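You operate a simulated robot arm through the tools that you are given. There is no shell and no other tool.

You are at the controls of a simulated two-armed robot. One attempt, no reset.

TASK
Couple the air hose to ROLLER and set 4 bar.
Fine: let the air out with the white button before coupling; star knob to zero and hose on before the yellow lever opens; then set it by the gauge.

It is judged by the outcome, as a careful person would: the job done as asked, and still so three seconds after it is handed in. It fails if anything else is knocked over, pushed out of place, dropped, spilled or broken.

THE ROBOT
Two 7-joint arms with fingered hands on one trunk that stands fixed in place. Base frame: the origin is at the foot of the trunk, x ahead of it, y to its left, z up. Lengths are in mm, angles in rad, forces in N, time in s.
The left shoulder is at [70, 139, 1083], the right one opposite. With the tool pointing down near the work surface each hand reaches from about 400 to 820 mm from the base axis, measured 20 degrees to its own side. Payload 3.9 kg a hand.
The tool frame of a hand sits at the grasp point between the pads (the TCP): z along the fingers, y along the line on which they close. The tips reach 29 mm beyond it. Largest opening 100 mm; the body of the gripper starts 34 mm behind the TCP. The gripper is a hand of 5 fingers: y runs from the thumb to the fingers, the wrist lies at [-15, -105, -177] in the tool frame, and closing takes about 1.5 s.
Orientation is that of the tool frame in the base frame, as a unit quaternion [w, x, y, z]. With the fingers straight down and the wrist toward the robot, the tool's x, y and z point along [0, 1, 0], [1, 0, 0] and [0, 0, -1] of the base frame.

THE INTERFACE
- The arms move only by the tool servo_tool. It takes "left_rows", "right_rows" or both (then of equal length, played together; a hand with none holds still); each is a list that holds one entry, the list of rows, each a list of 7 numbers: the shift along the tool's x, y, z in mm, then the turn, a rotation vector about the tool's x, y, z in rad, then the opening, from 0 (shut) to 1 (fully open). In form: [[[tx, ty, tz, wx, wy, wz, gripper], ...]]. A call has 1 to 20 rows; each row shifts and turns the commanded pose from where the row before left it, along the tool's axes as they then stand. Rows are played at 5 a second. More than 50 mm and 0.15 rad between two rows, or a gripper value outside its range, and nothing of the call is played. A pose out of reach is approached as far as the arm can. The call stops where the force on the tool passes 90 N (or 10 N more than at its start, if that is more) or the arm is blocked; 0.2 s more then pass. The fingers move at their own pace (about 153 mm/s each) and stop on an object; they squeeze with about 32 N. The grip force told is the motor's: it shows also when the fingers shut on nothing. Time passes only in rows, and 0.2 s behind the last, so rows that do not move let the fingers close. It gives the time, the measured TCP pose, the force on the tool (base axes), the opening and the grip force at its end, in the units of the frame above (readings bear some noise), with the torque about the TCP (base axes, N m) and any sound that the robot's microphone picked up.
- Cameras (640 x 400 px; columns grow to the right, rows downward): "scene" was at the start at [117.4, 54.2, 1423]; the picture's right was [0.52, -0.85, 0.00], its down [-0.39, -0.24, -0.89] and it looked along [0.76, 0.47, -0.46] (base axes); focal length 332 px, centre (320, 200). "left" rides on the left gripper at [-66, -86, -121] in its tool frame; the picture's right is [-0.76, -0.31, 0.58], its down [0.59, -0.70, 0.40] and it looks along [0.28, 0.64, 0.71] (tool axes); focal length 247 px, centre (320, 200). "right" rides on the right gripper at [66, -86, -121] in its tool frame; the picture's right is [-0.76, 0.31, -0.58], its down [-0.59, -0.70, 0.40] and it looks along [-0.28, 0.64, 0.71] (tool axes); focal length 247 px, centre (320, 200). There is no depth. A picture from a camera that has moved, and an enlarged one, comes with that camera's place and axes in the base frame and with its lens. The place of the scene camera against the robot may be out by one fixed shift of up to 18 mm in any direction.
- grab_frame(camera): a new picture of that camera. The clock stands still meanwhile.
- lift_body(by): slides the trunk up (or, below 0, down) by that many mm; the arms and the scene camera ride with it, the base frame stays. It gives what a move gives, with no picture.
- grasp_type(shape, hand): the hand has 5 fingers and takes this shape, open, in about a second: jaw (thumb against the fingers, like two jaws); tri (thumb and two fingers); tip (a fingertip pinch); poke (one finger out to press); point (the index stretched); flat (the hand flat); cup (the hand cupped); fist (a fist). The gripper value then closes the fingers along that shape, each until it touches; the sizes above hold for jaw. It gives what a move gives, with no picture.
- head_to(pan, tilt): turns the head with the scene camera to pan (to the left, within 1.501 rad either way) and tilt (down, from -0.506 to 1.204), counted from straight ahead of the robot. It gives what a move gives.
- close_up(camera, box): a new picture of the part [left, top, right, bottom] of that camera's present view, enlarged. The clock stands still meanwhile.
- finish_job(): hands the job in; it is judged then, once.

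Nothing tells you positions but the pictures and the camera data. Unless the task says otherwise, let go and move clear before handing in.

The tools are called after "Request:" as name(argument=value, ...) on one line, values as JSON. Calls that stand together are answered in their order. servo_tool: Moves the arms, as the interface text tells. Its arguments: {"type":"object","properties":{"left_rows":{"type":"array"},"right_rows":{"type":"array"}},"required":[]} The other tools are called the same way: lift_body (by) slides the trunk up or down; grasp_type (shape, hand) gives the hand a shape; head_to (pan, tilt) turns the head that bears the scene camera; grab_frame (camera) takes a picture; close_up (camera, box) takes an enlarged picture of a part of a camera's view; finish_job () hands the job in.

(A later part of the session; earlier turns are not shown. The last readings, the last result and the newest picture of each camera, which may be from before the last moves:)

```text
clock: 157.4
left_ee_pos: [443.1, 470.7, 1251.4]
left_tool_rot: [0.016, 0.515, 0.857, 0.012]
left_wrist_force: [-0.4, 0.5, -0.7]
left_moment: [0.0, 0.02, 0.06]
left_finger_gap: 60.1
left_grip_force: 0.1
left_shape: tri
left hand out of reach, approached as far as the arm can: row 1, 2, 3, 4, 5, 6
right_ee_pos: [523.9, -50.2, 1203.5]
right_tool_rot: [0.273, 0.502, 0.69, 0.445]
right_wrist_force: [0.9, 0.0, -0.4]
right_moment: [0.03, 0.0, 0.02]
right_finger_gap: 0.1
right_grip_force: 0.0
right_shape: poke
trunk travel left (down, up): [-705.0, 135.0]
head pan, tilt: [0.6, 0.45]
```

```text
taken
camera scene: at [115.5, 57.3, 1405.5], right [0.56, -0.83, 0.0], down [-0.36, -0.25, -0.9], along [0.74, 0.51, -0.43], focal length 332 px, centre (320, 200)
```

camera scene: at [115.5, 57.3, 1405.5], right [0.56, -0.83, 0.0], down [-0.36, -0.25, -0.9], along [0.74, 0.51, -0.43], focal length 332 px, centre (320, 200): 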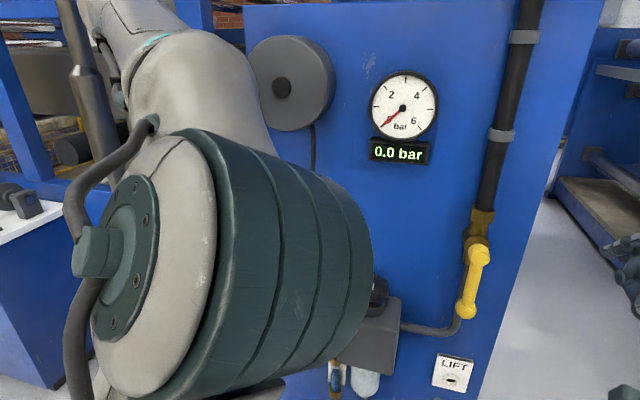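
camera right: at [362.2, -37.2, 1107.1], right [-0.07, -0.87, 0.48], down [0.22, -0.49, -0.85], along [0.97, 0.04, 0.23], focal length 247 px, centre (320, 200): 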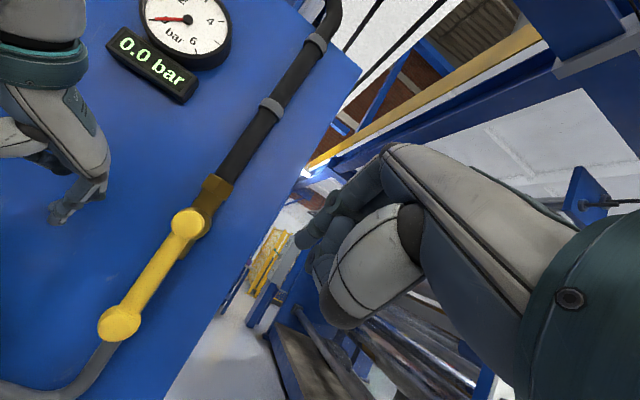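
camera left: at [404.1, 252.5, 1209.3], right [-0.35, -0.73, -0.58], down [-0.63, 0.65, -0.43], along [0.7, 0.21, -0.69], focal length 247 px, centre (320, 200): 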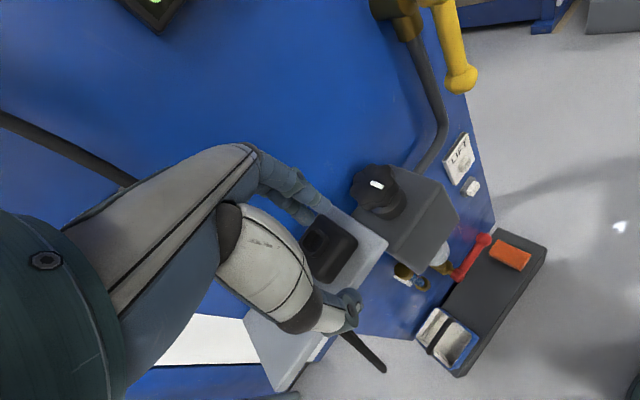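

The elbow is still folded in front. A fingers-forward pose, like the one used for the AIR button, put the elbow low and to the left earlier, so I'll go through that pose to flip it back.

Request:
servo_tool(left_rows=[[[0, 0, 0, -0.145, 0, 0, 0.6], [0, 0, 0, -0.145, 0, 0, 0.6], [0, 0, 0, -0.145, 0, 0, 0.6], [0, 0, 0, -0.145, 0, 0, 0.6], [0, 0, 0, -0.145, 0, 0, 0.6], [0, 0, 0, -0.145, 0, 0, 0.6], [0, 0, 0, -0.145, 0, 0, 0.6], [0, 0, 0, 0, 0, 0, 0.6]]])

Request:
grab_frame(camera="scene")

Request:
grab_frame(camera="left")

```text
clock: 159.2
left_ee_pos: [459.9, 501.6, 1250.8]
left_tool_rot: [0.266, 0.44, 0.745, 0.425]
left_wrist_force: [0.6, -0.4, 0.1]
left_moment: [-0.01, -0.06, 0.01]
left_finger_gap: 59.9
left_grip_force: 0.0
left_shape: tri
left hand out of reach, approached as far as the arm can: row 3, 4, 5
right_ee_pos: [524.5, -48.8, 1203.2]
right_tool_rot: [0.274, 0.501, 0.69, 0.445]
right_wrist_force: [-0.9, 0.2, -0.2]
right_moment: [-0.03, -0.03, -0.01]
right_finger_gap: 0.0
right_grip_force: 0.1
right_shape: poke
trunk travel left (down, up): [-705.0, 135.0]
head pan, tilt: [0.6, 0.45]
```

```text
taken
camera scene: at [115.4, 58.2, 1405.4], right [0.56, -0.83, 0.0], down [-0.36, -0.25, -0.9], along [0.74, 0.51, -0.44], focal length 332 px, centre (320, 200)
```

scene: 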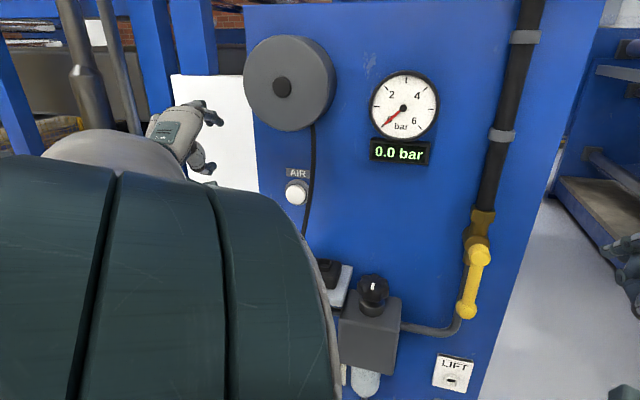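

```text
taken
camera left: at [361.9, 374.0, 1236.0], right [0.67, -0.52, -0.54], down [-0.27, 0.5, -0.82], along [0.69, 0.7, 0.19], focal length 247 px, centre (320, 200)
```

left: 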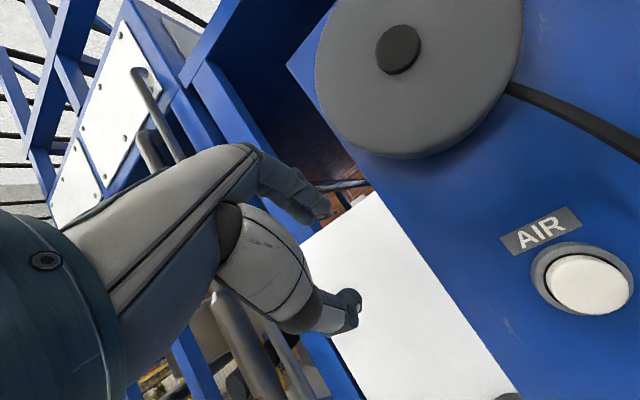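

The elbow is still inward. I'll turn the hand so the fingers point right, which should force the forearm to come in from the left.

Request:
servo_tool(left_rows=[[[0, 0, 0, 0, -0.145, 0, 0.6], [0, 0, 0, 0, -0.145, 0, 0.6], [0, 0, 0, 0, -0.145, 0, 0.6], [0, 0, 0, 0, -0.145, 0, 0.6], [0, 0, 0, 0, -0.145, 0, 0.6], [0, 0, 0, 0, -0.145, 0, 0.6], [0, 0, 0, 0, 0, 0, 0.6]]])

Request:
grab_frame(camera="scene")

```text
clock: 160.8
left_ee_pos: [459.1, 499.6, 1250.6]
left_tool_rot: [0.553, 0.581, 0.562, 0.202]
left_wrist_force: [0.6, 0.4, 0.8]
left_moment: [-0.02, -0.02, -0.02]
left_finger_gap: 60.1
left_grip_force: 0.1
left_shape: tri
right_ee_pos: [523.7, -49.4, 1202.2]
right_tool_rot: [0.273, 0.501, 0.69, 0.446]
right_wrist_force: [0.1, -0.1, -0.1]
right_moment: [-0.05, 0.0, 0.04]
right_finger_gap: 0.0
right_grip_force: 0.2
right_shape: poke
trunk travel left (down, up): [-705.0, 135.0]
head pan, tilt: [0.6, 0.45]
```

```text
taken
camera scene: at [115.2, 57.3, 1405.5], right [0.56, -0.83, 0.0], down [-0.36, -0.25, -0.9], along [0.74, 0.51, -0.43], focal length 332 px, centre (320, 200)
```

scene: 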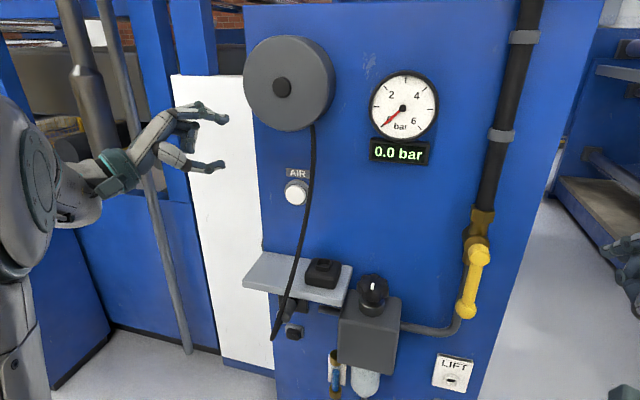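

That worked: the elbow is out to the left again and the view is clear. I'll check that the coupler, dock, shelf and knob are all as they should be.

Request:
close_up(camera="scene", box=[230, 230, 420, 350])

Request:
close_up(camera="scene", box=[330, 260, 430, 330])

```text
3.33 times, centred on (325, 290) of scene
camera zoom: at [115.2, 57.3, 1405.5], right [0.56, -0.83, 0.0], down [-0.36, -0.25, -0.9], along [0.74, 0.51, -0.43], focal length 1106 px, centre (303, -100)
```

zoom: 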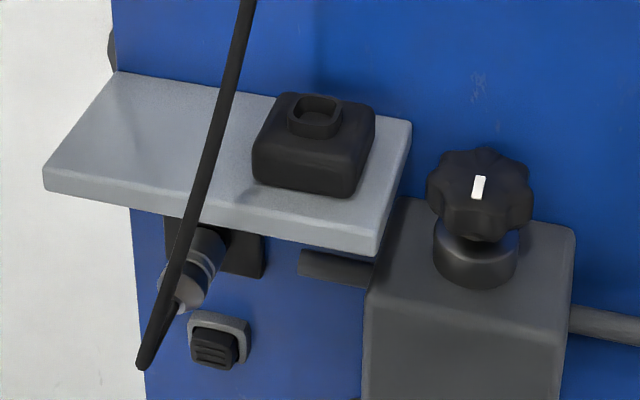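

```text
5.71 times, centred on (380, 295) of scene
camera zoom: at [115.2, 57.3, 1405.5], right [0.56, -0.83, 0.0], down [-0.36, -0.25, -0.9], along [0.74, 0.51, -0.43], focal length 1897 px, centre (-23, -343)
```

zoom: 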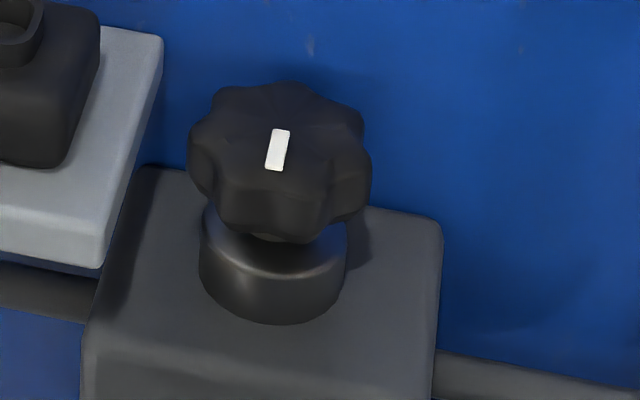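

Everything is in place and undisturbed. I'll lower the trunk to the height that worked for the knob, then bring the left hand across in front in short checked steps.

Request:
lift_body(by=-80)

Request:
servo_tool(left_rows=[[[-12, -10, -14, 0.1038, 0.0753, 0.0682, 0.78], [0, 0, 0, 0.1038, 0.0753, 0.0682, 0.78], [0, 0, 0, 0.1038, 0.0753, 0.0682, 0.78], [0, 0, 0, 0.1038, 0.0753, 0.0682, 0.78], [0, 0, 0, 0, 0, 0, 0.78]]])

Request:
grab_frame(camera="scene")

```text
clock: 162.0
left_ee_pos: [460.0, 499.7, 1169.6]
left_tool_rot: [0.553, 0.58, 0.563, 0.201]
left_wrist_force: [0.0, 0.0, 0.2]
left_moment: [0.0, -0.02, 0.01]
left_finger_gap: 60.2
left_grip_force: 0.1
left_shape: tri
right_ee_pos: [522.5, -48.9, 1123.5]
right_tool_rot: [0.274, 0.5, 0.69, 0.446]
right_wrist_force: [-0.2, 0.6, -0.2]
right_moment: [0.01, 0.03, 0.06]
right_finger_gap: 0.1
right_grip_force: 0.0
right_shape: poke
trunk travel left (down, up): [-625.0, 215.0]
head pan, tilt: [0.6, 0.45]
```

```text
clock: 163.2
left_ee_pos: [440.1, 493.4, 1169.4]
left_tool_rot: [0.3, 0.715, 0.585, 0.238]
left_wrist_force: [0.5, 0.1, 0.2]
left_moment: [0.02, 0.01, 0.01]
left_finger_gap: 77.7
left_grip_force: 0.1
left_shape: tri
right_ee_pos: [523.4, -48.8, 1122.2]
right_tool_rot: [0.274, 0.501, 0.69, 0.446]
right_wrist_force: [-0.1, -0.1, 0.9]
right_moment: [-0.03, 0.03, 0.02]
right_finger_gap: 0.0
right_grip_force: 0.0
right_shape: poke
trunk travel left (down, up): [-625.0, 215.0]
head pan, tilt: [0.6, 0.45]
```

```text
taken
camera scene: at [115.2, 58.7, 1325.4], right [0.56, -0.83, 0.0], down [-0.36, -0.25, -0.9], along [0.74, 0.51, -0.44], focal length 332 px, centre (320, 200)
```

scene: 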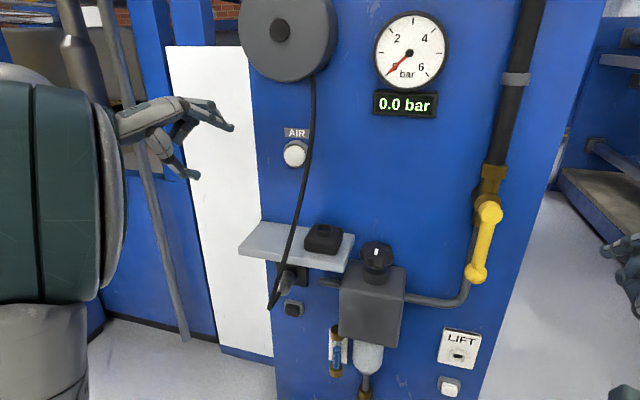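

The elbow is staying on the left. I'll move the hand right, in front of the hose and shelf, in short steps.

Request:
servo_tool(left_rows=[[[-30, -12, 8, 0, 0, 0, 0.78], [-38, 0, 20, 0, 0, 0, 0.78], [-38, 0, 22, 0, 0, 0, 0.78], [0, 0, 0, 0, 0, 0, 0.78]]])

Request:
grab_frame(camera="scene")

Request:
grab_frame(camera="left")

```text
clock: 164.2
left_ee_pos: [446.0, 384.4, 1127.1]
left_tool_rot: [0.301, 0.715, 0.585, 0.238]
left_wrist_force: [-0.2, 0.9, -0.7]
left_moment: [-0.04, 0.01, -0.03]
left_finger_gap: 77.8
left_grip_force: 0.0
left_shape: tri
right_ee_pos: [523.9, -47.9, 1122.4]
right_tool_rot: [0.274, 0.501, 0.69, 0.445]
right_wrist_force: [-1.1, 0.8, 0.6]
right_moment: [0.02, -0.01, 0.03]
right_finger_gap: 0.0
right_grip_force: 0.0
right_shape: poke
trunk travel left (down, up): [-625.0, 215.0]
head pan, tilt: [0.6, 0.45]
```

```text
taken
camera scene: at [115.3, 59.3, 1325.4], right [0.57, -0.82, 0.0], down [-0.36, -0.25, -0.9], along [0.74, 0.51, -0.44], focal length 332 px, centre (320, 200)
```

scene: 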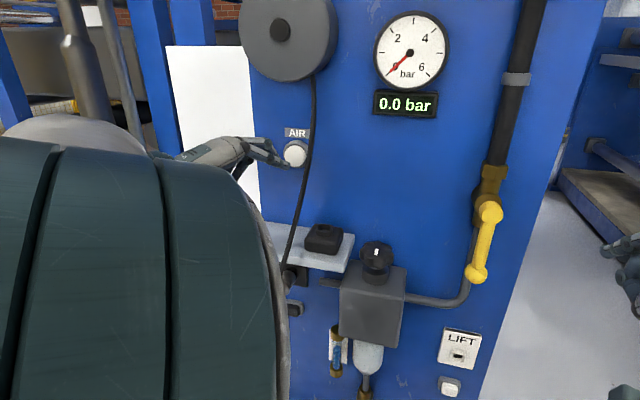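

```text
taken
camera left: at [289.7, 348.7, 1152.0], right [0.03, -0.79, -0.62], down [-0.09, 0.61, -0.79], along [1.0, 0.08, -0.05], focal length 247 px, centre (320, 200)
```

left: 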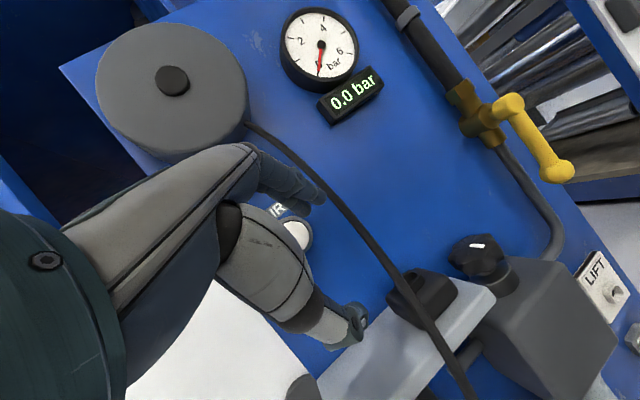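

The elbow tends to ride high here, so I'll use a gentler hand pose this time: almost vertical over the knob, which is possible now that the lever is down. First I'll bring the fingers down.

Request:
servo_tool(left_rows=[[[0, 0, 0, 0.131, 0, 0, 0.78], [0, 0, 0, 0.131, 0, 0, 0.78], [0, 0, 0, 0.131, 0, 0, 0.78], [0, 0, 0, 0.131, 0, 0, 0.78], [0, 0, 0, 0.131, 0, 0, 0.78], [0, 0, 0, 0.131, 0, 0, 0.78], [0, 0, 0, 0, 0, 0, 0.78]]])

Request:
grab_frame(camera="scene")

Request:
grab_frame(camera="left")

```text
clock: 165.8
left_ee_pos: [445.6, 384.3, 1127.3]
left_tool_rot: [0.001, 0.776, 0.631, -0.005]
left_wrist_force: [-0.2, -0.1, 0.4]
left_moment: [0.01, 0.02, -0.02]
left_finger_gap: 77.8
left_grip_force: 0.0
left_shape: tri
right_ee_pos: [523.5, -49.2, 1123.7]
right_tool_rot: [0.274, 0.501, 0.69, 0.446]
right_wrist_force: [0.9, -0.3, -0.3]
right_moment: [-0.01, -0.03, 0.01]
right_finger_gap: 0.3
right_grip_force: 0.1
right_shape: poke
trunk travel left (down, up): [-625.0, 215.0]
head pan, tilt: [0.6, 0.45]
```

```text
taken
camera scene: at [114.8, 58.5, 1325.5], right [0.56, -0.83, 0.0], down [-0.36, -0.25, -0.9], along [0.74, 0.51, -0.43], focal length 332 px, centre (320, 200)
```

scene: 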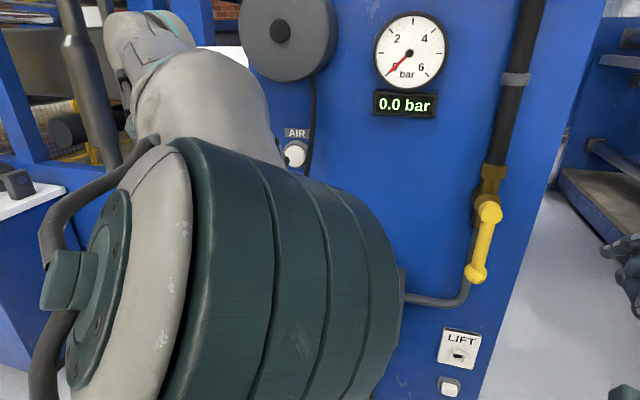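

```text
taken
camera left: at [348.9, 337.1, 1249.5], right [-0.46, -0.68, -0.57], down [-0.57, 0.72, -0.4], along [0.68, 0.14, -0.72], focal length 247 px, centre (320, 200)
```

left: 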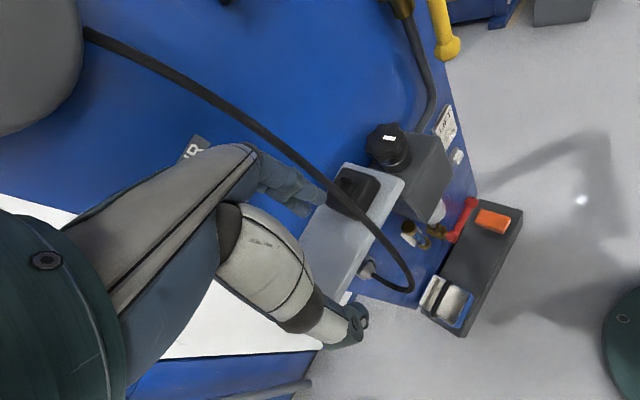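

The elbow still folds forward from this side. I'll go back to the fingers-right pose with the elbow out left, then reach the coupler-picking orientation from there, since that led cleanly to the knob pose before.

Request:
servo_tool(left_rows=[[[0, 0, 0, -0.131, 0, 0, 0.6], [0, 0, 0, -0.131, 0, 0, 0.6], [0, 0, 0, -0.131, 0, 0, 0.6], [0, 0, 0, -0.131, 0, 0, 0.6], [0, 0, 0, -0.131, 0, 0, 0.6], [0, 0, 0, -0.131, 0, 0, 0.6], [38, 0, -22, 0, 0, 0, 0.6], [38, 0, -20, 0, 0, 0, 0.6], [30, 12, -8, 0, 0, 0, 0.6], [0, 0, 0, -0.1038, -0.0753, -0.0682, 0.6], [0, 0, 0, -0.1038, -0.0753, -0.0682, 0.6], [0, 0, 0, -0.1038, -0.0753, -0.0682, 0.6], [12, 10, 14, -0.1038, -0.0753, -0.0682, 0.6], [0, 0, 0, 0, 0, 0, 0.6]]])

Request:
grab_frame(camera="scene")

```text
clock: 168.8
left_ee_pos: [460.1, 500.3, 1170.1]
left_tool_rot: [0.554, 0.58, 0.563, 0.201]
left_wrist_force: [0.2, 0.6, -0.5]
left_moment: [0.02, 0.03, 0.0]
left_finger_gap: 60.3
left_grip_force: 0.1
left_shape: tri
right_ee_pos: [524.0, -48.6, 1123.9]
right_tool_rot: [0.274, 0.501, 0.689, 0.446]
right_wrist_force: [-0.1, -0.3, 0.0]
right_moment: [0.0, 0.0, 0.02]
right_finger_gap: 0.0
right_grip_force: 0.0
right_shape: poke
trunk travel left (down, up): [-625.0, 215.0]
head pan, tilt: [0.6, 0.45]
```

```text
taken
camera scene: at [114.4, 57.6, 1325.6], right [0.56, -0.83, 0.0], down [-0.36, -0.25, -0.9], along [0.74, 0.51, -0.43], focal length 332 px, centre (320, 200)
```

scene: 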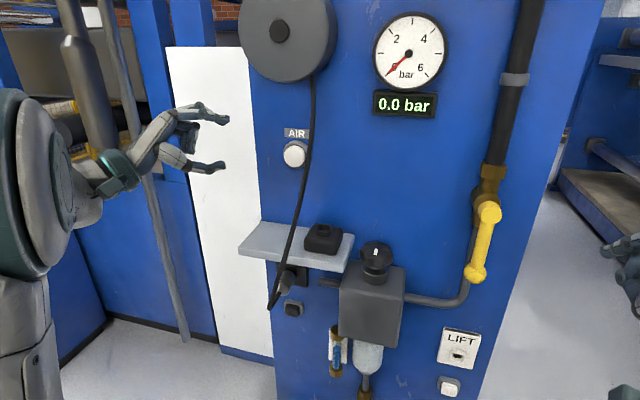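

The elbow is high here. A pose with the hand pointing up and forward, and the wrist low, should force the elbow down. I'll back off, lower the hand in free space and pitch it up.

Request:
servo_tool(left_rows=[[[-22.8, -19.5, -26.5, 0, 0, 0, 0.6], [-22.8, -19.5, -26.5, 0, 0, 0, 0.6], [14.3, -32.2, 11.4, 0, 0, 0, 0.6], [14.3, -32.2, 11.4, 0, 0, 0, 0.6], [14.3, -32.2, 11.4, 0, 0, 0, 0.6], [14.3, -32.2, 11.4, 0, 0, 0, 0.6], [14.3, -32.2, 11.4, 0, 0, 0, 0.6], [0, 0, 0, -0.135, 0, 0, 0.6], [0, 0, 0, -0.135, 0, 0, 0.6], [0, 0, 0, -0.135, 0, 0, 0.6], [0, 0, 0, -0.135, 0, 0, 0.6], [0, 0, 0, -0.135, 0, 0, 0.6], [0, 0, 0, -0.135, 0, 0, 0.6], [0, 0, 0, 0, 0, 0, 0.6]]])

Request:
grab_frame(camera="scene")

Request:
grab_frame(camera="left")

```text
clock: 171.8
left_ee_pos: [413.3, 476.2, 980.1]
left_tool_rot: [0.736, 0.315, 0.439, 0.407]
left_wrist_force: [0.6, -1.3, -0.3]
left_moment: [0.0, -0.01, 0.01]
left_finger_gap: 60.2
left_grip_force: 0.1
left_shape: tri
left hand out of reach, approached as far as the arm can: row 12, 13
right_ee_pos: [523.5, -50.1, 1124.2]
right_tool_rot: [0.273, 0.501, 0.69, 0.446]
right_wrist_force: [-0.6, 0.6, 0.2]
right_moment: [0.06, 0.03, 0.02]
right_finger_gap: 0.0
right_grip_force: 0.1
right_shape: poke
trunk travel left (down, up): [-625.0, 215.0]
head pan, tilt: [0.6, 0.45]
```

```text
taken
camera scene: at [115.0, 57.6, 1325.5], right [0.56, -0.83, 0.0], down [-0.36, -0.25, -0.9], along [0.74, 0.51, -0.43], focal length 332 px, centre (320, 200)
```

scene: 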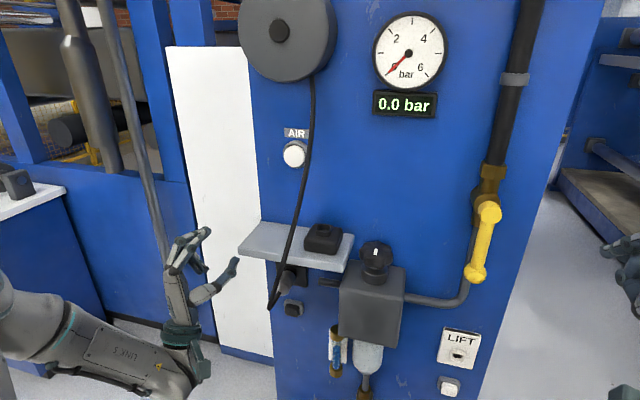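

```text
taken
camera left: at [314.6, 392.6, 884.7], right [0.4, -0.87, 0.28], down [0.76, 0.14, -0.64], along [0.52, 0.47, 0.71], focal length 247 px, centre (320, 200)
```

left: 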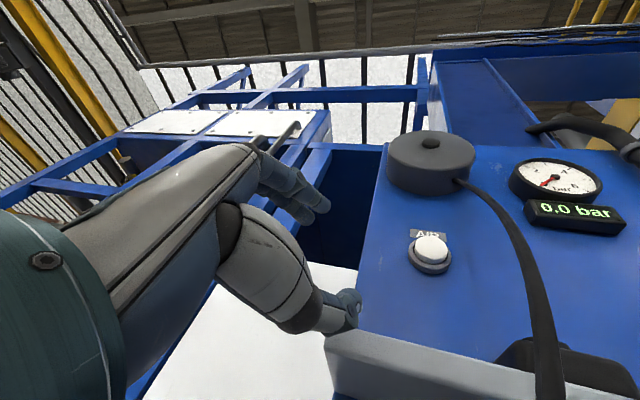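

The elbow is low and left again, as it was originally. From here I'll repeat the earlier good sequence: level the hand, rise, move right and then rotate fingers-down.

Request:
servo_tool(left_rows=[[[0, 0, 0, 0.0972, -0.0422, 0.073, 0.6], [0, 0, 0, 0.0972, -0.0422, 0.073, 0.6], [0, 0, 0, 0.0972, -0.0422, 0.073, 0.6], [0, 0, 0, 0.0972, -0.0422, 0.073, 0.6], [0, 0, 0, 0.0972, -0.0422, 0.073, 0.6], [0, 33, 0, 0, 0, 0, 0.6], [0, 33, 0, 0, 0, 0, 0.6], [0, 33, 0, 0, 0, 0, 0.6], [-32, 0, 28.5, 0, 0, 0, 0.6], [-32, 0, 28.5, 0, 0, 0, 0.6], [-32, 0, 28.5, 0, 0, 0, 0.6], [0, 0, 0, 0, 0, 0, 0.6]]])

Request:
grab_frame(camera="scene")

```text
clock: 174.4
left_ee_pos: [448.5, 357.7, 1080.4]
left_tool_rot: [0.596, 0.596, 0.381, 0.38]
left_wrist_force: [0.6, -0.3, 0.5]
left_moment: [-0.01, 0.0, -0.03]
left_finger_gap: 60.0
left_grip_force: 0.1
left_shape: tri
right_ee_pos: [522.9, -48.6, 1123.7]
right_tool_rot: [0.274, 0.501, 0.69, 0.445]
right_wrist_force: [0.7, 0.6, 0.0]
right_moment: [0.02, 0.01, -0.01]
right_finger_gap: 0.1
right_grip_force: 0.1
right_shape: poke
trunk travel left (down, up): [-625.0, 215.0]
head pan, tilt: [0.6, 0.45]
```

```text
taken
camera scene: at [115.1, 59.1, 1325.4], right [0.57, -0.82, 0.0], down [-0.36, -0.25, -0.9], along [0.74, 0.51, -0.44], focal length 332 px, centre (320, 200)
```

scene: 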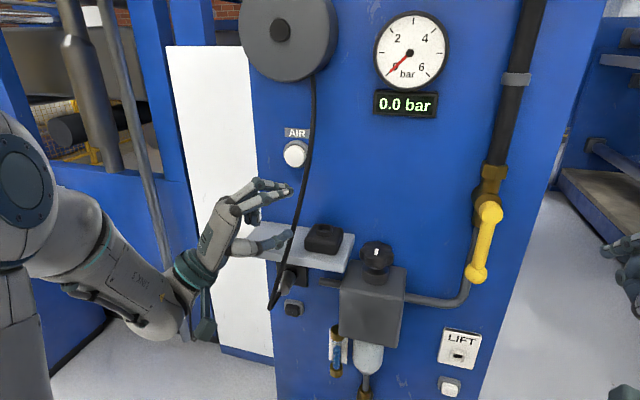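

The elbow is on the left side. I'll rotate fingers-down from here and see if it stays there.

Request:
servo_tool(left_rows=[[[0, 0, 0, 0.143, 0, 0, 0.6], [0, 0, 0, 0.143, 0, 0, 0.6], [0, 0, 0, 0.143, 0, 0, 0.6], [0, 0, 0, 0.143, 0, 0, 0.6], [0, 0, 0, 0.143, 0, 0, 0.6], [0, 0, 0, 0.143, 0, 0, 0.6], [0, 0, 0, 0.143, 0, 0, 0.6], [0, 0, 0, 0.143, 0, 0, 0.6], [0, 0, 0, 0.143, 0, 0, 0.6], [0, 0, 0, 0.143, 0, 0, 0.6], [0, 0, 0, 0.14, 0, 0, 0.6], [0, 0, 0, 0, 0, 0, 0.6]]])

Request:
grab_frame(camera="scene")

```text
clock: 177.0
left_ee_pos: [450.5, 355.8, 1079.3]
left_tool_rot: [0.003, 0.842, 0.539, -0.001]
left_wrist_force: [-0.8, 0.2, 0.2]
left_moment: [0.0, -0.01, -0.04]
left_finger_gap: 60.1
left_grip_force: 0.1
left_shape: tri
right_ee_pos: [522.7, -49.1, 1123.2]
right_tool_rot: [0.274, 0.501, 0.69, 0.445]
right_wrist_force: [0.6, 0.0, -0.3]
right_moment: [0.0, -0.01, 0.0]
right_finger_gap: 0.0
right_grip_force: 0.0
right_shape: poke
trunk travel left (down, up): [-625.0, 215.0]
head pan, tilt: [0.6, 0.45]
```

```text
taken
camera scene: at [115.0, 58.3, 1325.5], right [0.56, -0.83, 0.0], down [-0.36, -0.25, -0.9], along [0.74, 0.51, -0.43], focal length 332 px, centre (320, 200)
```

scene: 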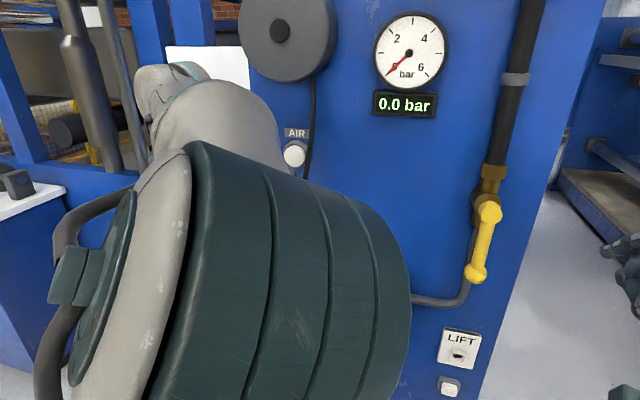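

No reach limits in this vertical pose, so the tilt was the problem. I'll keep the hand vertical and move it in front of the knob.

Request:
servo_tool(left_rows=[[[-27.7, 25.8, 0, 0, 0, 0, 0.76], [-27.7, 25.8, 0, 0, 0, 0, 0.76], [-27.7, 25.8, 0, 0, 0, 0, 0.76], [-27.7, 25.8, 0, 0, 0, 0, 0.76], [0, 0, 0, 0, 0, 0, 0.76]]])

Request:
grab_frame(camera="left")

Request:
grab_frame(camera="right")

```text
clock: 178.2
left_ee_pos: [520.9, 232.2, 1080.8]
left_tool_rot: [0.008, 0.842, 0.539, -0.004]
left_wrist_force: [0.0, -0.2, 0.8]
left_moment: [0.02, 0.02, -0.02]
left_finger_gap: 75.7
left_grip_force: 0.1
left_shape: tri
left hand out of reach, approached as far as the arm can: row 2, 3, 4
right_ee_pos: [524.2, -48.1, 1122.7]
right_tool_rot: [0.275, 0.502, 0.689, 0.444]
right_wrist_force: [0.4, 0.0, 0.6]
right_moment: [0.0, 0.01, -0.03]
right_finger_gap: 0.0
right_grip_force: 0.1
right_shape: poke
trunk travel left (down, up): [-625.0, 215.0]
head pan, tilt: [0.6, 0.45]
```

```text
taken
camera left: at [416.4, 209.4, 1201.4], right [-0.59, -0.57, -0.57], down [-0.39, 0.82, -0.41], along [0.7, -0.02, -0.71], focal length 247 px, centre (320, 200)
```

left: 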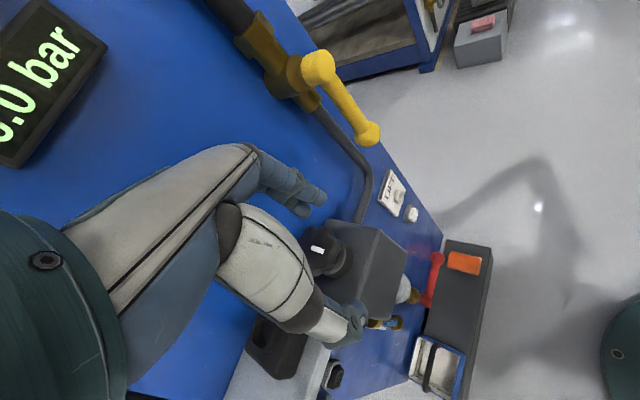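

```text
taken
camera right: at [362.4, -36.7, 1107.0], right [-0.07, -0.87, 0.48], down [0.22, -0.49, -0.85], along [0.97, 0.04, 0.23], focal length 247 px, centre (320, 200)
```

right: 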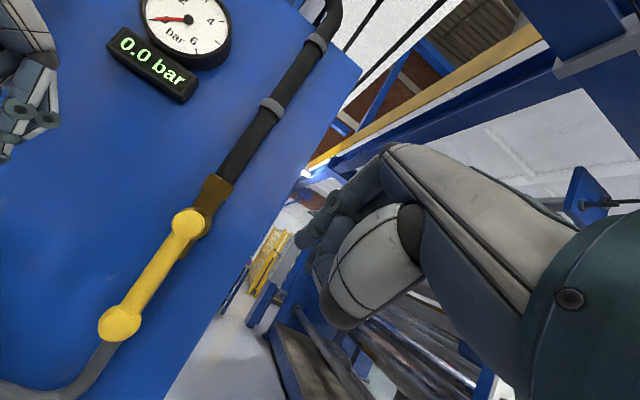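

The hand is in front of the knob, a bit further out than commanded, which is fine. I'll turn it counter-clockwise 20° for stroke room and check reach.

Request:
servo_tool(left_rows=[[[0, 0, 0, 0, 0, -0.117, 0.76], [0, 0, 0, 0, 0, -0.117, 0.76], [0, 0, 0, 0, 0, -0.117, 0.76], [0, 0, 0, 0, 0, 0, 0.76]]])

Request:
grab_frame(camera="left")

```text
clock: 179.2
left_ee_pos: [545.9, 245.1, 1081.2]
left_tool_rot: [0.007, 0.734, 0.679, -0.006]
left_wrist_force: [-0.1, -0.6, -0.2]
left_moment: [0.04, -0.01, 0.02]
left_finger_gap: 75.8
left_grip_force: 0.0
left_shape: tri
left hand out of reach, approached as far as the arm can: row 1, 2, 3
right_ee_pos: [524.0, -49.6, 1123.9]
right_tool_rot: [0.273, 0.5, 0.69, 0.446]
right_wrist_force: [-0.1, 0.3, 0.6]
right_moment: [0.01, 0.02, 0.0]
right_finger_gap: 0.0
right_grip_force: 0.0
right_shape: poke
trunk travel left (down, up): [-625.0, 215.0]
head pan, tilt: [0.6, 0.45]
```

```text
taken
camera left: at [456.5, 189.1, 1202.8], right [-0.37, -0.74, -0.56], down [-0.65, 0.64, -0.41], along [0.66, 0.22, -0.72], focal length 247 px, centre (320, 200)
```

left: 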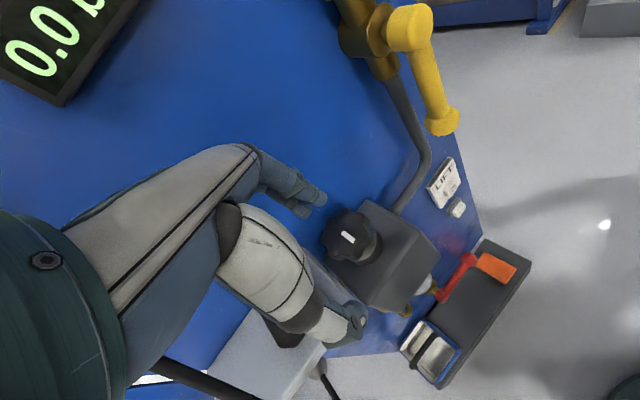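

Reach is fine further out. I'll trim the yaw slightly so the knuckles keep clear of the panel, then move over the knob, still well above it.

Request:
servo_tool(left_rows=[[[5, 20, 0, 0, 0, 0.08, 0.76], [5, 20, 0, 0, 0, 0.08, 0.76], [4, 14, 10, 0, 0, 0, 0.76], [0, 0, 20, 0, 0, 0, 0.76], [0, 0, 0, 0, 0, 0, 0.76]]])

Request:
grab_frame(camera="left")

Request:
grab_frame(camera="right")

```text
clock: 180.4
left_ee_pos: [601.2, 257.8, 1059.0]
left_tool_rot: [0.02, 0.784, 0.621, -0.004]
left_wrist_force: [-0.3, 0.1, -0.3]
left_moment: [0.01, 0.03, 0.03]
left_finger_gap: 75.8
left_grip_force: 0.1
left_shape: tri
right_ee_pos: [523.0, -49.1, 1123.7]
right_tool_rot: [0.273, 0.502, 0.69, 0.444]
right_wrist_force: [0.0, -1.0, -0.6]
right_moment: [-0.03, 0.0, 0.02]
right_finger_gap: 0.0
right_grip_force: 0.0
right_shape: poke
trunk travel left (down, up): [-625.0, 215.0]
head pan, tilt: [0.6, 0.45]
```

```text
taken
camera left: at [501.0, 217.5, 1179.1], right [-0.46, -0.69, -0.56], down [-0.54, 0.72, -0.43], along [0.7, 0.1, -0.7], focal length 247 px, centre (320, 200)
```

left: 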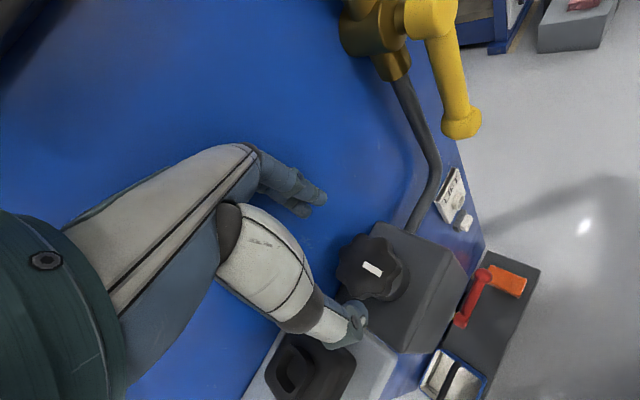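

```text
taken
camera right: at [362.2, -37.6, 1107.1], right [-0.07, -0.87, 0.48], down [0.22, -0.49, -0.85], along [0.97, 0.04, 0.23], focal length 247 px, centre (320, 200)
```

right: 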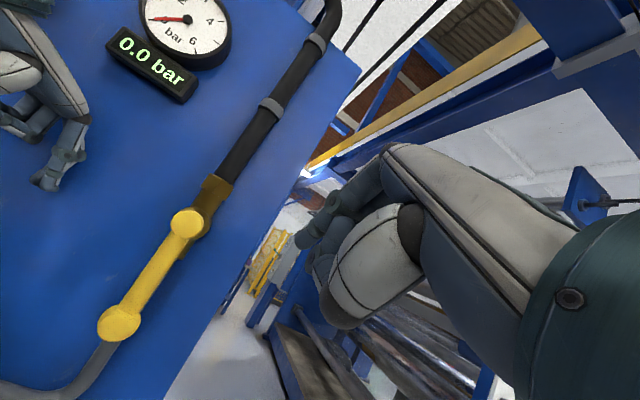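

No reach limits now. I'll centre over the knob and come down to just above it.

Request:
servo_tool(left_rows=[[[-1, 5, 20, 0, 0, 0, 0.76], [-1, 5.5, 20, 0, 0, 0, 0.76], [0, 0, 15, 0, 0, 0, 0.76], [0, 0, 0, 0, 0, 0, 0.76]]])

Request:
close_up(camera="left", box=[190, 130, 450, 370])

```text
clock: 181.4
left_ee_pos: [606.6, 254.7, 1003.7]
left_tool_rot: [0.021, 0.781, 0.624, -0.006]
left_wrist_force: [-12.2, -6.5, 5.9]
left_moment: [0.08, -0.61, -0.4]
left_finger_gap: 73.7
left_grip_force: 0.0
left_shape: tri
right_ee_pos: [520.5, -51.5, 1125.0]
right_tool_rot: [0.275, 0.501, 0.689, 0.447]
right_wrist_force: [-1.2, 0.1, -0.7]
right_moment: [-0.01, -0.02, -0.02]
right_finger_gap: 0.1
right_grip_force: 0.0
right_shape: poke
trunk travel left (down, up): [-625.0, 215.0]
head pan, tilt: [0.6, 0.45]
```

```text
1.67 times, centred on (320, 250) of left
camera zoom: at [508.8, 214.4, 1124.3], right [-0.46, -0.69, -0.56], down [-0.55, 0.71, -0.44], along [0.7, 0.11, -0.7], focal length 412 px, centre (320, 117)
```

zoom: 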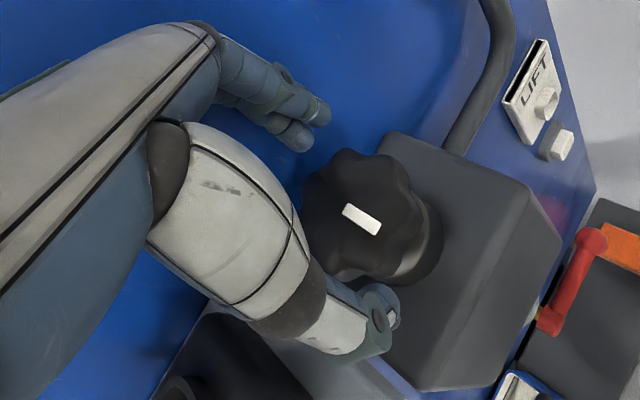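

The open fingers just touch the panel at this yaw. I'll turn 12° clockwise and narrow the opening before going down around the knob.

Request:
servo_tool(left_rows=[[[0, -4, 0, 0, 0, 0.1, 0.72], [0, 0, 0, 0, 0, 0.1, 0.72], [0, 0, 0, 0, 0, 0, 0.72]]])

Request:
close_up(camera="left", box=[190, 130, 450, 370])

```text
clock: 182.2
left_ee_pos: [607.2, 247.4, 999.2]
left_tool_rot: [0.005, 0.844, 0.536, 0.001]
left_wrist_force: [0.2, -0.1, -0.2]
left_moment: [0.03, 0.0, 0.0]
left_finger_gap: 72.2
left_grip_force: 0.1
left_shape: tri
right_ee_pos: [524.4, -49.6, 1123.3]
right_tool_rot: [0.274, 0.501, 0.69, 0.445]
right_wrist_force: [-0.4, -0.2, -0.1]
right_moment: [0.0, 0.01, 0.02]
right_finger_gap: 0.0
right_grip_force: 0.0
right_shape: poke
trunk travel left (down, up): [-625.0, 215.0]
head pan, tilt: [0.6, 0.45]
```

```text
1.67 times, centred on (320, 250) of left
camera zoom: at [502.9, 225.3, 1118.5], right [-0.6, -0.56, -0.58], down [-0.38, 0.83, -0.41], along [0.71, -0.02, -0.71], focal length 412 px, centre (320, 117)
```

zoom: 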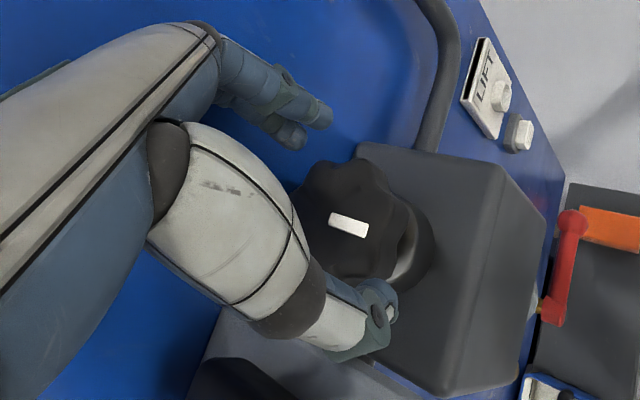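

Clear of the panel. I'll centre and descend around the knob.

Request:
servo_tool(left_rows=[[[3.5, 0.4, 8, 0, 0, 0, 0.73], [3.6, 0.4, 8, 0, 0, 0, 0.73], [0, 0, 10, 0, 0, 0, 0.73], [0, 0, 0, 0, 0, 0, 0.73]]])

Request:
servo_tool(left_rows=[[[0, 0, 10, 0, 0, 0, 0.73], [0, 0, 10, 0, 0, 0, 0.73], [0, 0, 0, 0, 0, 0, 0.73]]])

Request:
close_up(camera="left", box=[190, 130, 450, 370])

```text
clock: 183.2
left_ee_pos: [610.7, 257.9, 974.8]
left_tool_rot: [0.015, 0.842, 0.54, -0.002]
left_wrist_force: [-3.6, -1.8, 1.4]
left_moment: [0.05, -0.14, -0.16]
left_finger_gap: 72.3
left_grip_force: 0.1
left_shape: tri
right_ee_pos: [523.3, -48.6, 1124.1]
right_tool_rot: [0.275, 0.503, 0.689, 0.444]
right_wrist_force: [-0.3, -0.4, 0.7]
right_moment: [0.04, 0.01, 0.02]
right_finger_gap: 0.0
right_grip_force: 0.0
right_shape: poke
trunk travel left (down, up): [-625.0, 215.0]
head pan, tilt: [0.6, 0.45]
```

```text
clock: 184.0
left_ee_pos: [610.4, 260.8, 955.9]
left_tool_rot: [0.022, 0.838, 0.544, -0.005]
left_wrist_force: [-1.4, -9.2, 12.6]
left_moment: [0.02, -0.47, -0.37]
left_finger_gap: 74.1
left_grip_force: 0.1
left_shape: tri
right_ee_pos: [521.7, -50.8, 1124.2]
right_tool_rot: [0.273, 0.5, 0.69, 0.446]
right_wrist_force: [-0.2, 1.0, 0.5]
right_moment: [0.02, -0.04, 0.04]
right_finger_gap: 0.0
right_grip_force: 0.1
right_shape: poke
trunk travel left (down, up): [-625.0, 215.0]
head pan, tilt: [0.6, 0.45]
```

```text
1.67 times, centred on (320, 250) of left
camera zoom: at [504.0, 240.1, 1076.0], right [-0.58, -0.59, -0.56], down [-0.4, 0.81, -0.44], along [0.71, -0.03, -0.7], focal length 412 px, centre (320, 117)
```

zoom: 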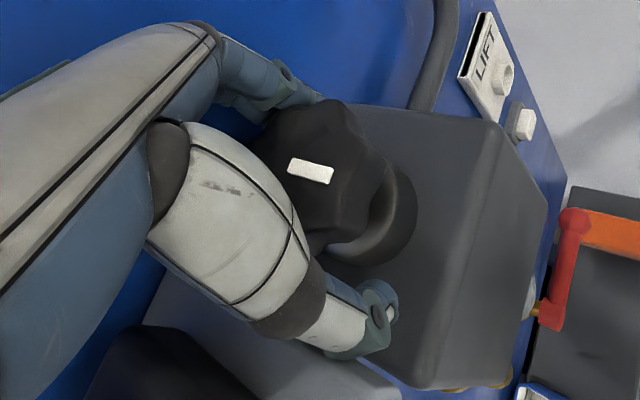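

The curled fingers are touching the shelf edge. I'll rise 20 mm and tilt the hand a little to lift that side, checking reach.

Request:
servo_tool(left_rows=[[[-5, 0, -20, 0, 0, 0, 0.73], [-3, 0, -5, 0, 0.1, 0, 0.73], [0, 0, 0, 0, 0.1, 0, 0.73], [0, 0, 0, 0, 0.1, 0, 0.73], [0, 0, 0, 0, 0, 0, 0.73]]])

Request:
close_up(camera="left", box=[190, 130, 450, 370])

```text
clock: 185.2
left_ee_pos: [608.0, 255.4, 973.4]
left_tool_rot: [-0.068, 0.831, 0.539, 0.117]
left_wrist_force: [-0.6, -0.1, 0.3]
left_moment: [0.0, -0.02, 0.02]
left_finger_gap: 73.2
left_grip_force: 0.0
left_shape: tri
right_ee_pos: [525.4, -49.3, 1122.7]
right_tool_rot: [0.274, 0.501, 0.69, 0.446]
right_wrist_force: [0.9, 0.2, -0.1]
right_moment: [-0.01, 0.01, -0.01]
right_finger_gap: 0.1
right_grip_force: 0.1
right_shape: poke
trunk travel left (down, up): [-625.0, 215.0]
head pan, tilt: [0.6, 0.45]
```

```text
1.67 times, centred on (320, 250) of left
camera zoom: at [490.9, 202.8, 1070.6], right [-0.51, -0.4, -0.76], down [-0.36, 0.9, -0.24], along [0.78, 0.16, -0.6], focal length 412 px, centre (320, 117)
```

zoom: 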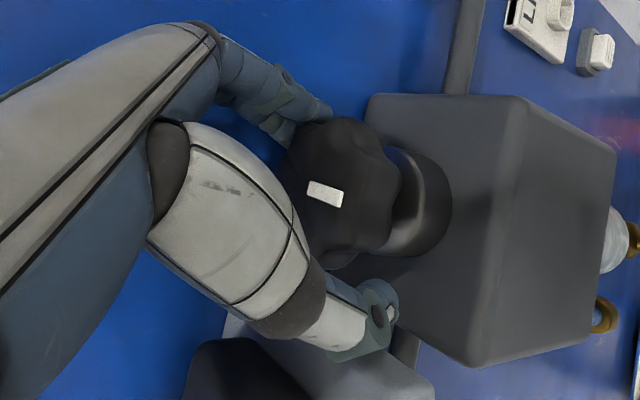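

Tilt is reachable and nothing is touching. I'll tilt a little more and then descend around the knob.

Request:
servo_tool(left_rows=[[[0, 0, 0, 0, 0.1, 0, 0.73], [0, 0, 0, 0, 0.1, 0, 0.73], [0, 0, 0, 0, 0, 0, 0.73]]])

Request:
close_up(camera="left", box=[190, 130, 450, 370])

```text
clock: 186.0
left_ee_pos: [608.3, 251.3, 972.9]
left_tool_rot: [-0.123, 0.817, 0.527, 0.2]
left_wrist_force: [-1.1, -0.8, 0.2]
left_moment: [-0.04, -0.05, 0.0]
left_finger_gap: 73.3
left_grip_force: 0.0
left_shape: tri
right_ee_pos: [525.5, -48.1, 1124.1]
right_tool_rot: [0.273, 0.501, 0.69, 0.445]
right_wrist_force: [-0.9, 0.4, 0.2]
right_moment: [-0.03, 0.01, -0.01]
right_finger_gap: 0.0
right_grip_force: 0.1
right_shape: poke
trunk travel left (down, up): [-625.0, 215.0]
head pan, tilt: [0.6, 0.45]
```

```text
1.67 times, centred on (320, 250) of left
camera zoom: at [483.1, 183.7, 1049.3], right [-0.44, -0.25, -0.86], down [-0.35, 0.93, -0.09], along [0.83, 0.26, -0.5], focal length 412 px, centre (320, 117)
```

zoom: 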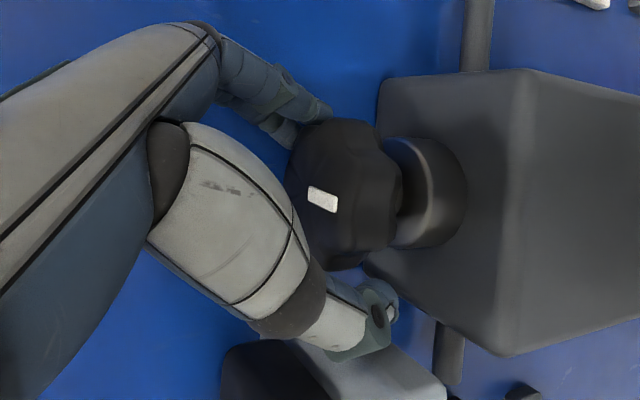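

The hand is well placed now. I'll descend the last 20 mm and close on the knob.

Request:
servo_tool(left_rows=[[[-3.2, 0.7, 9.6, 0, 0, 0, 0.73], [-3.1, 0.6, 9.6, 0, 0, 0, 0.73], [0, 0, 0, 0, 0, 0, 0.73]]])

Request:
servo_tool(left_rows=[[[0, 0, 0, 0, 0, 0, 0.5], [0, 0, 0, 0, 0, 0, 0.3], [0, 0, 0, 0, 0, 0, 0], [0, 0, 0, 0, 0, 0, 0], [0, 0, 0, 0, 0, 0, 0]]])

Request:
close_up(camera="left", box=[190, 130, 450, 370])

Request:
grab_frame(camera="right")

```text
clock: 186.8
left_ee_pos: [611.3, 250.4, 962.5]
left_tool_rot: [-0.115, 0.818, 0.525, 0.206]
left_wrist_force: [-0.1, 0.1, 1.0]
left_moment: [0.0, 0.01, -0.01]
left_finger_gap: 73.0
left_grip_force: 0.1
left_shape: tri
right_ee_pos: [523.1, -48.6, 1124.3]
right_tool_rot: [0.274, 0.501, 0.69, 0.445]
right_wrist_force: [-0.4, 0.6, -0.2]
right_moment: [-0.01, -0.02, 0.02]
right_finger_gap: 0.2
right_grip_force: 0.0
right_shape: poke
trunk travel left (down, up): [-625.0, 215.0]
head pan, tilt: [0.6, 0.45]
```

```text
clock: 188.0
left_ee_pos: [610.1, 250.4, 960.2]
left_tool_rot: [-0.119, 0.817, 0.526, 0.205]
left_wrist_force: [1.6, -6.1, 10.5]
left_moment: [-0.04, -0.15, -0.07]
left_finger_gap: 51.5
left_grip_force: 32.1
left_shape: tri
right_ee_pos: [522.8, -51.6, 1124.2]
right_tool_rot: [0.274, 0.502, 0.688, 0.446]
right_wrist_force: [0.4, -0.2, 0.5]
right_moment: [0.01, 0.01, 0.0]
right_finger_gap: 0.2
right_grip_force: 0.0
right_shape: poke
trunk travel left (down, up): [-625.0, 215.0]
head pan, tilt: [0.6, 0.45]
```

```text
1.67 times, centred on (320, 250) of left
camera zoom: at [484.2, 183.3, 1035.1], right [-0.43, -0.25, -0.87], down [-0.34, 0.93, -0.1], along [0.84, 0.25, -0.49], focal length 412 px, centre (320, 117)
```

zoom: 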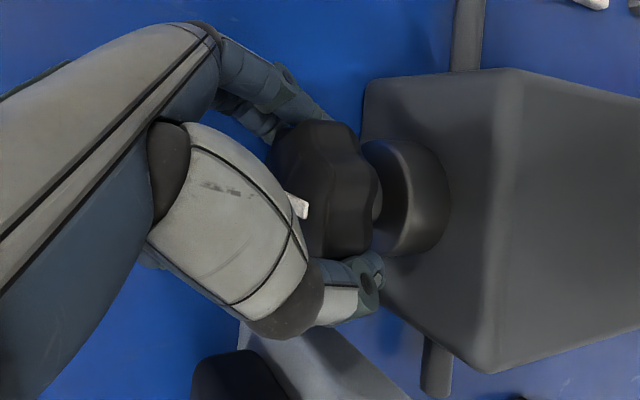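

```text
taken
camera right: at [361.1, -39.1, 1107.5], right [-0.08, -0.87, 0.48], down [0.22, -0.48, -0.85], along [0.97, 0.04, 0.23], focal length 247 px, centre (320, 200)
```

right: 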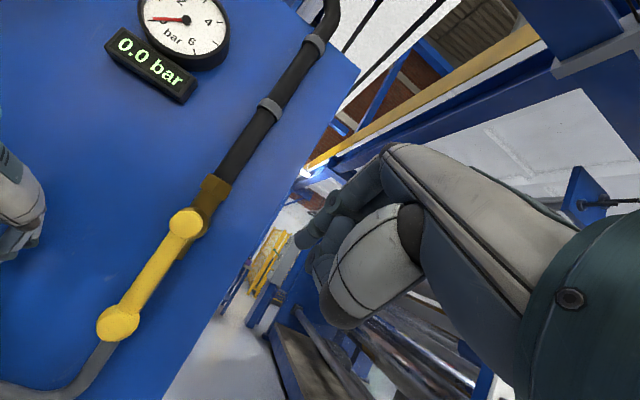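

The knob is gripped, with a 51 mm gap and 32 N. I'll turn it clockwise in small steps and read the gauge.

Request:
servo_tool(left_rows=[[[0, 0, 0, -0.0276, -0.0013, 0.0533, 0], [0, 0, 0, -0.0276, -0.0013, 0.0533, 0], [0, 0, 0, -0.0276, -0.0013, 0.0533, 0], [0, 0, 0, 0, 0, 0, 0]]])

Request:
close_up(camera="right", box=[90, 0, 250, 110])

Request:
close_up(camera="left", box=[190, 130, 450, 370])

```text
clock: 189.0
left_ee_pos: [607.9, 246.1, 955.9]
left_tool_rot: [-0.113, 0.863, 0.442, 0.219]
left_wrist_force: [-4.9, 7.7, 19.0]
left_moment: [0.29, -0.2, 0.14]
left_finger_gap: 49.6
left_grip_force: 31.8
left_shape: tri
right_ee_pos: [519.9, -49.1, 1125.6]
right_tool_rot: [0.275, 0.5, 0.69, 0.446]
right_wrist_force: [0.3, 0.2, -0.6]
right_moment: [-0.02, -0.01, 0.03]
right_finger_gap: 0.1
right_grip_force: 0.0
right_shape: poke
trunk travel left (down, up): [-625.0, 215.0]
head pan, tilt: [0.6, 0.45]
```

```text
3.64 times, centred on (170, 55) of right
camera zoom: at [359.4, -36.7, 1108.1], right [-0.08, -0.87, 0.48], down [0.22, -0.49, -0.85], along [0.97, 0.04, 0.23], focal length 898 px, centre (866, 727)
```

zoom: 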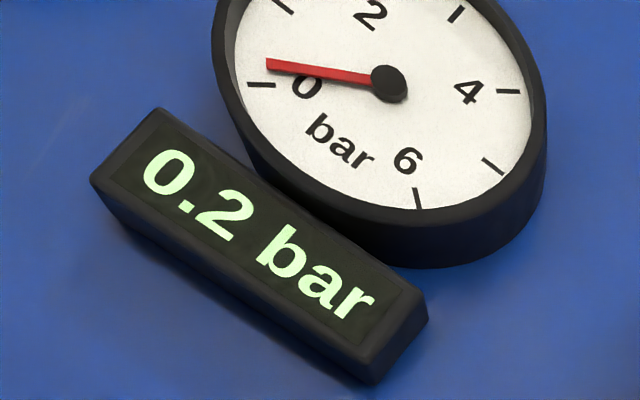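

```text
1.67 times, centred on (320, 250) of left
camera zoom: at [472.2, 202.8, 1031.2], right [-0.48, -0.14, -0.87], down [-0.16, 0.99, -0.07], along [0.86, 0.1, -0.49], focal length 412 px, centre (320, 117)
```

zoom: 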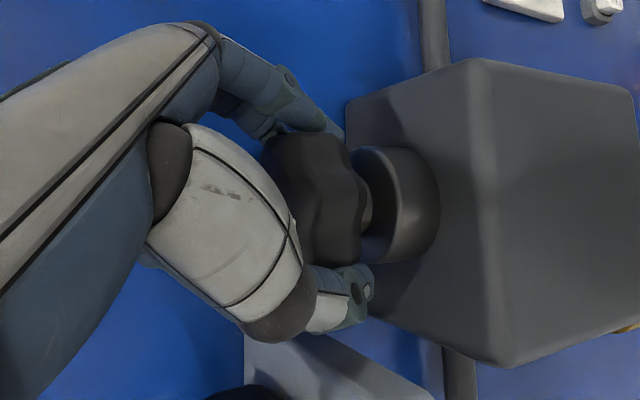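

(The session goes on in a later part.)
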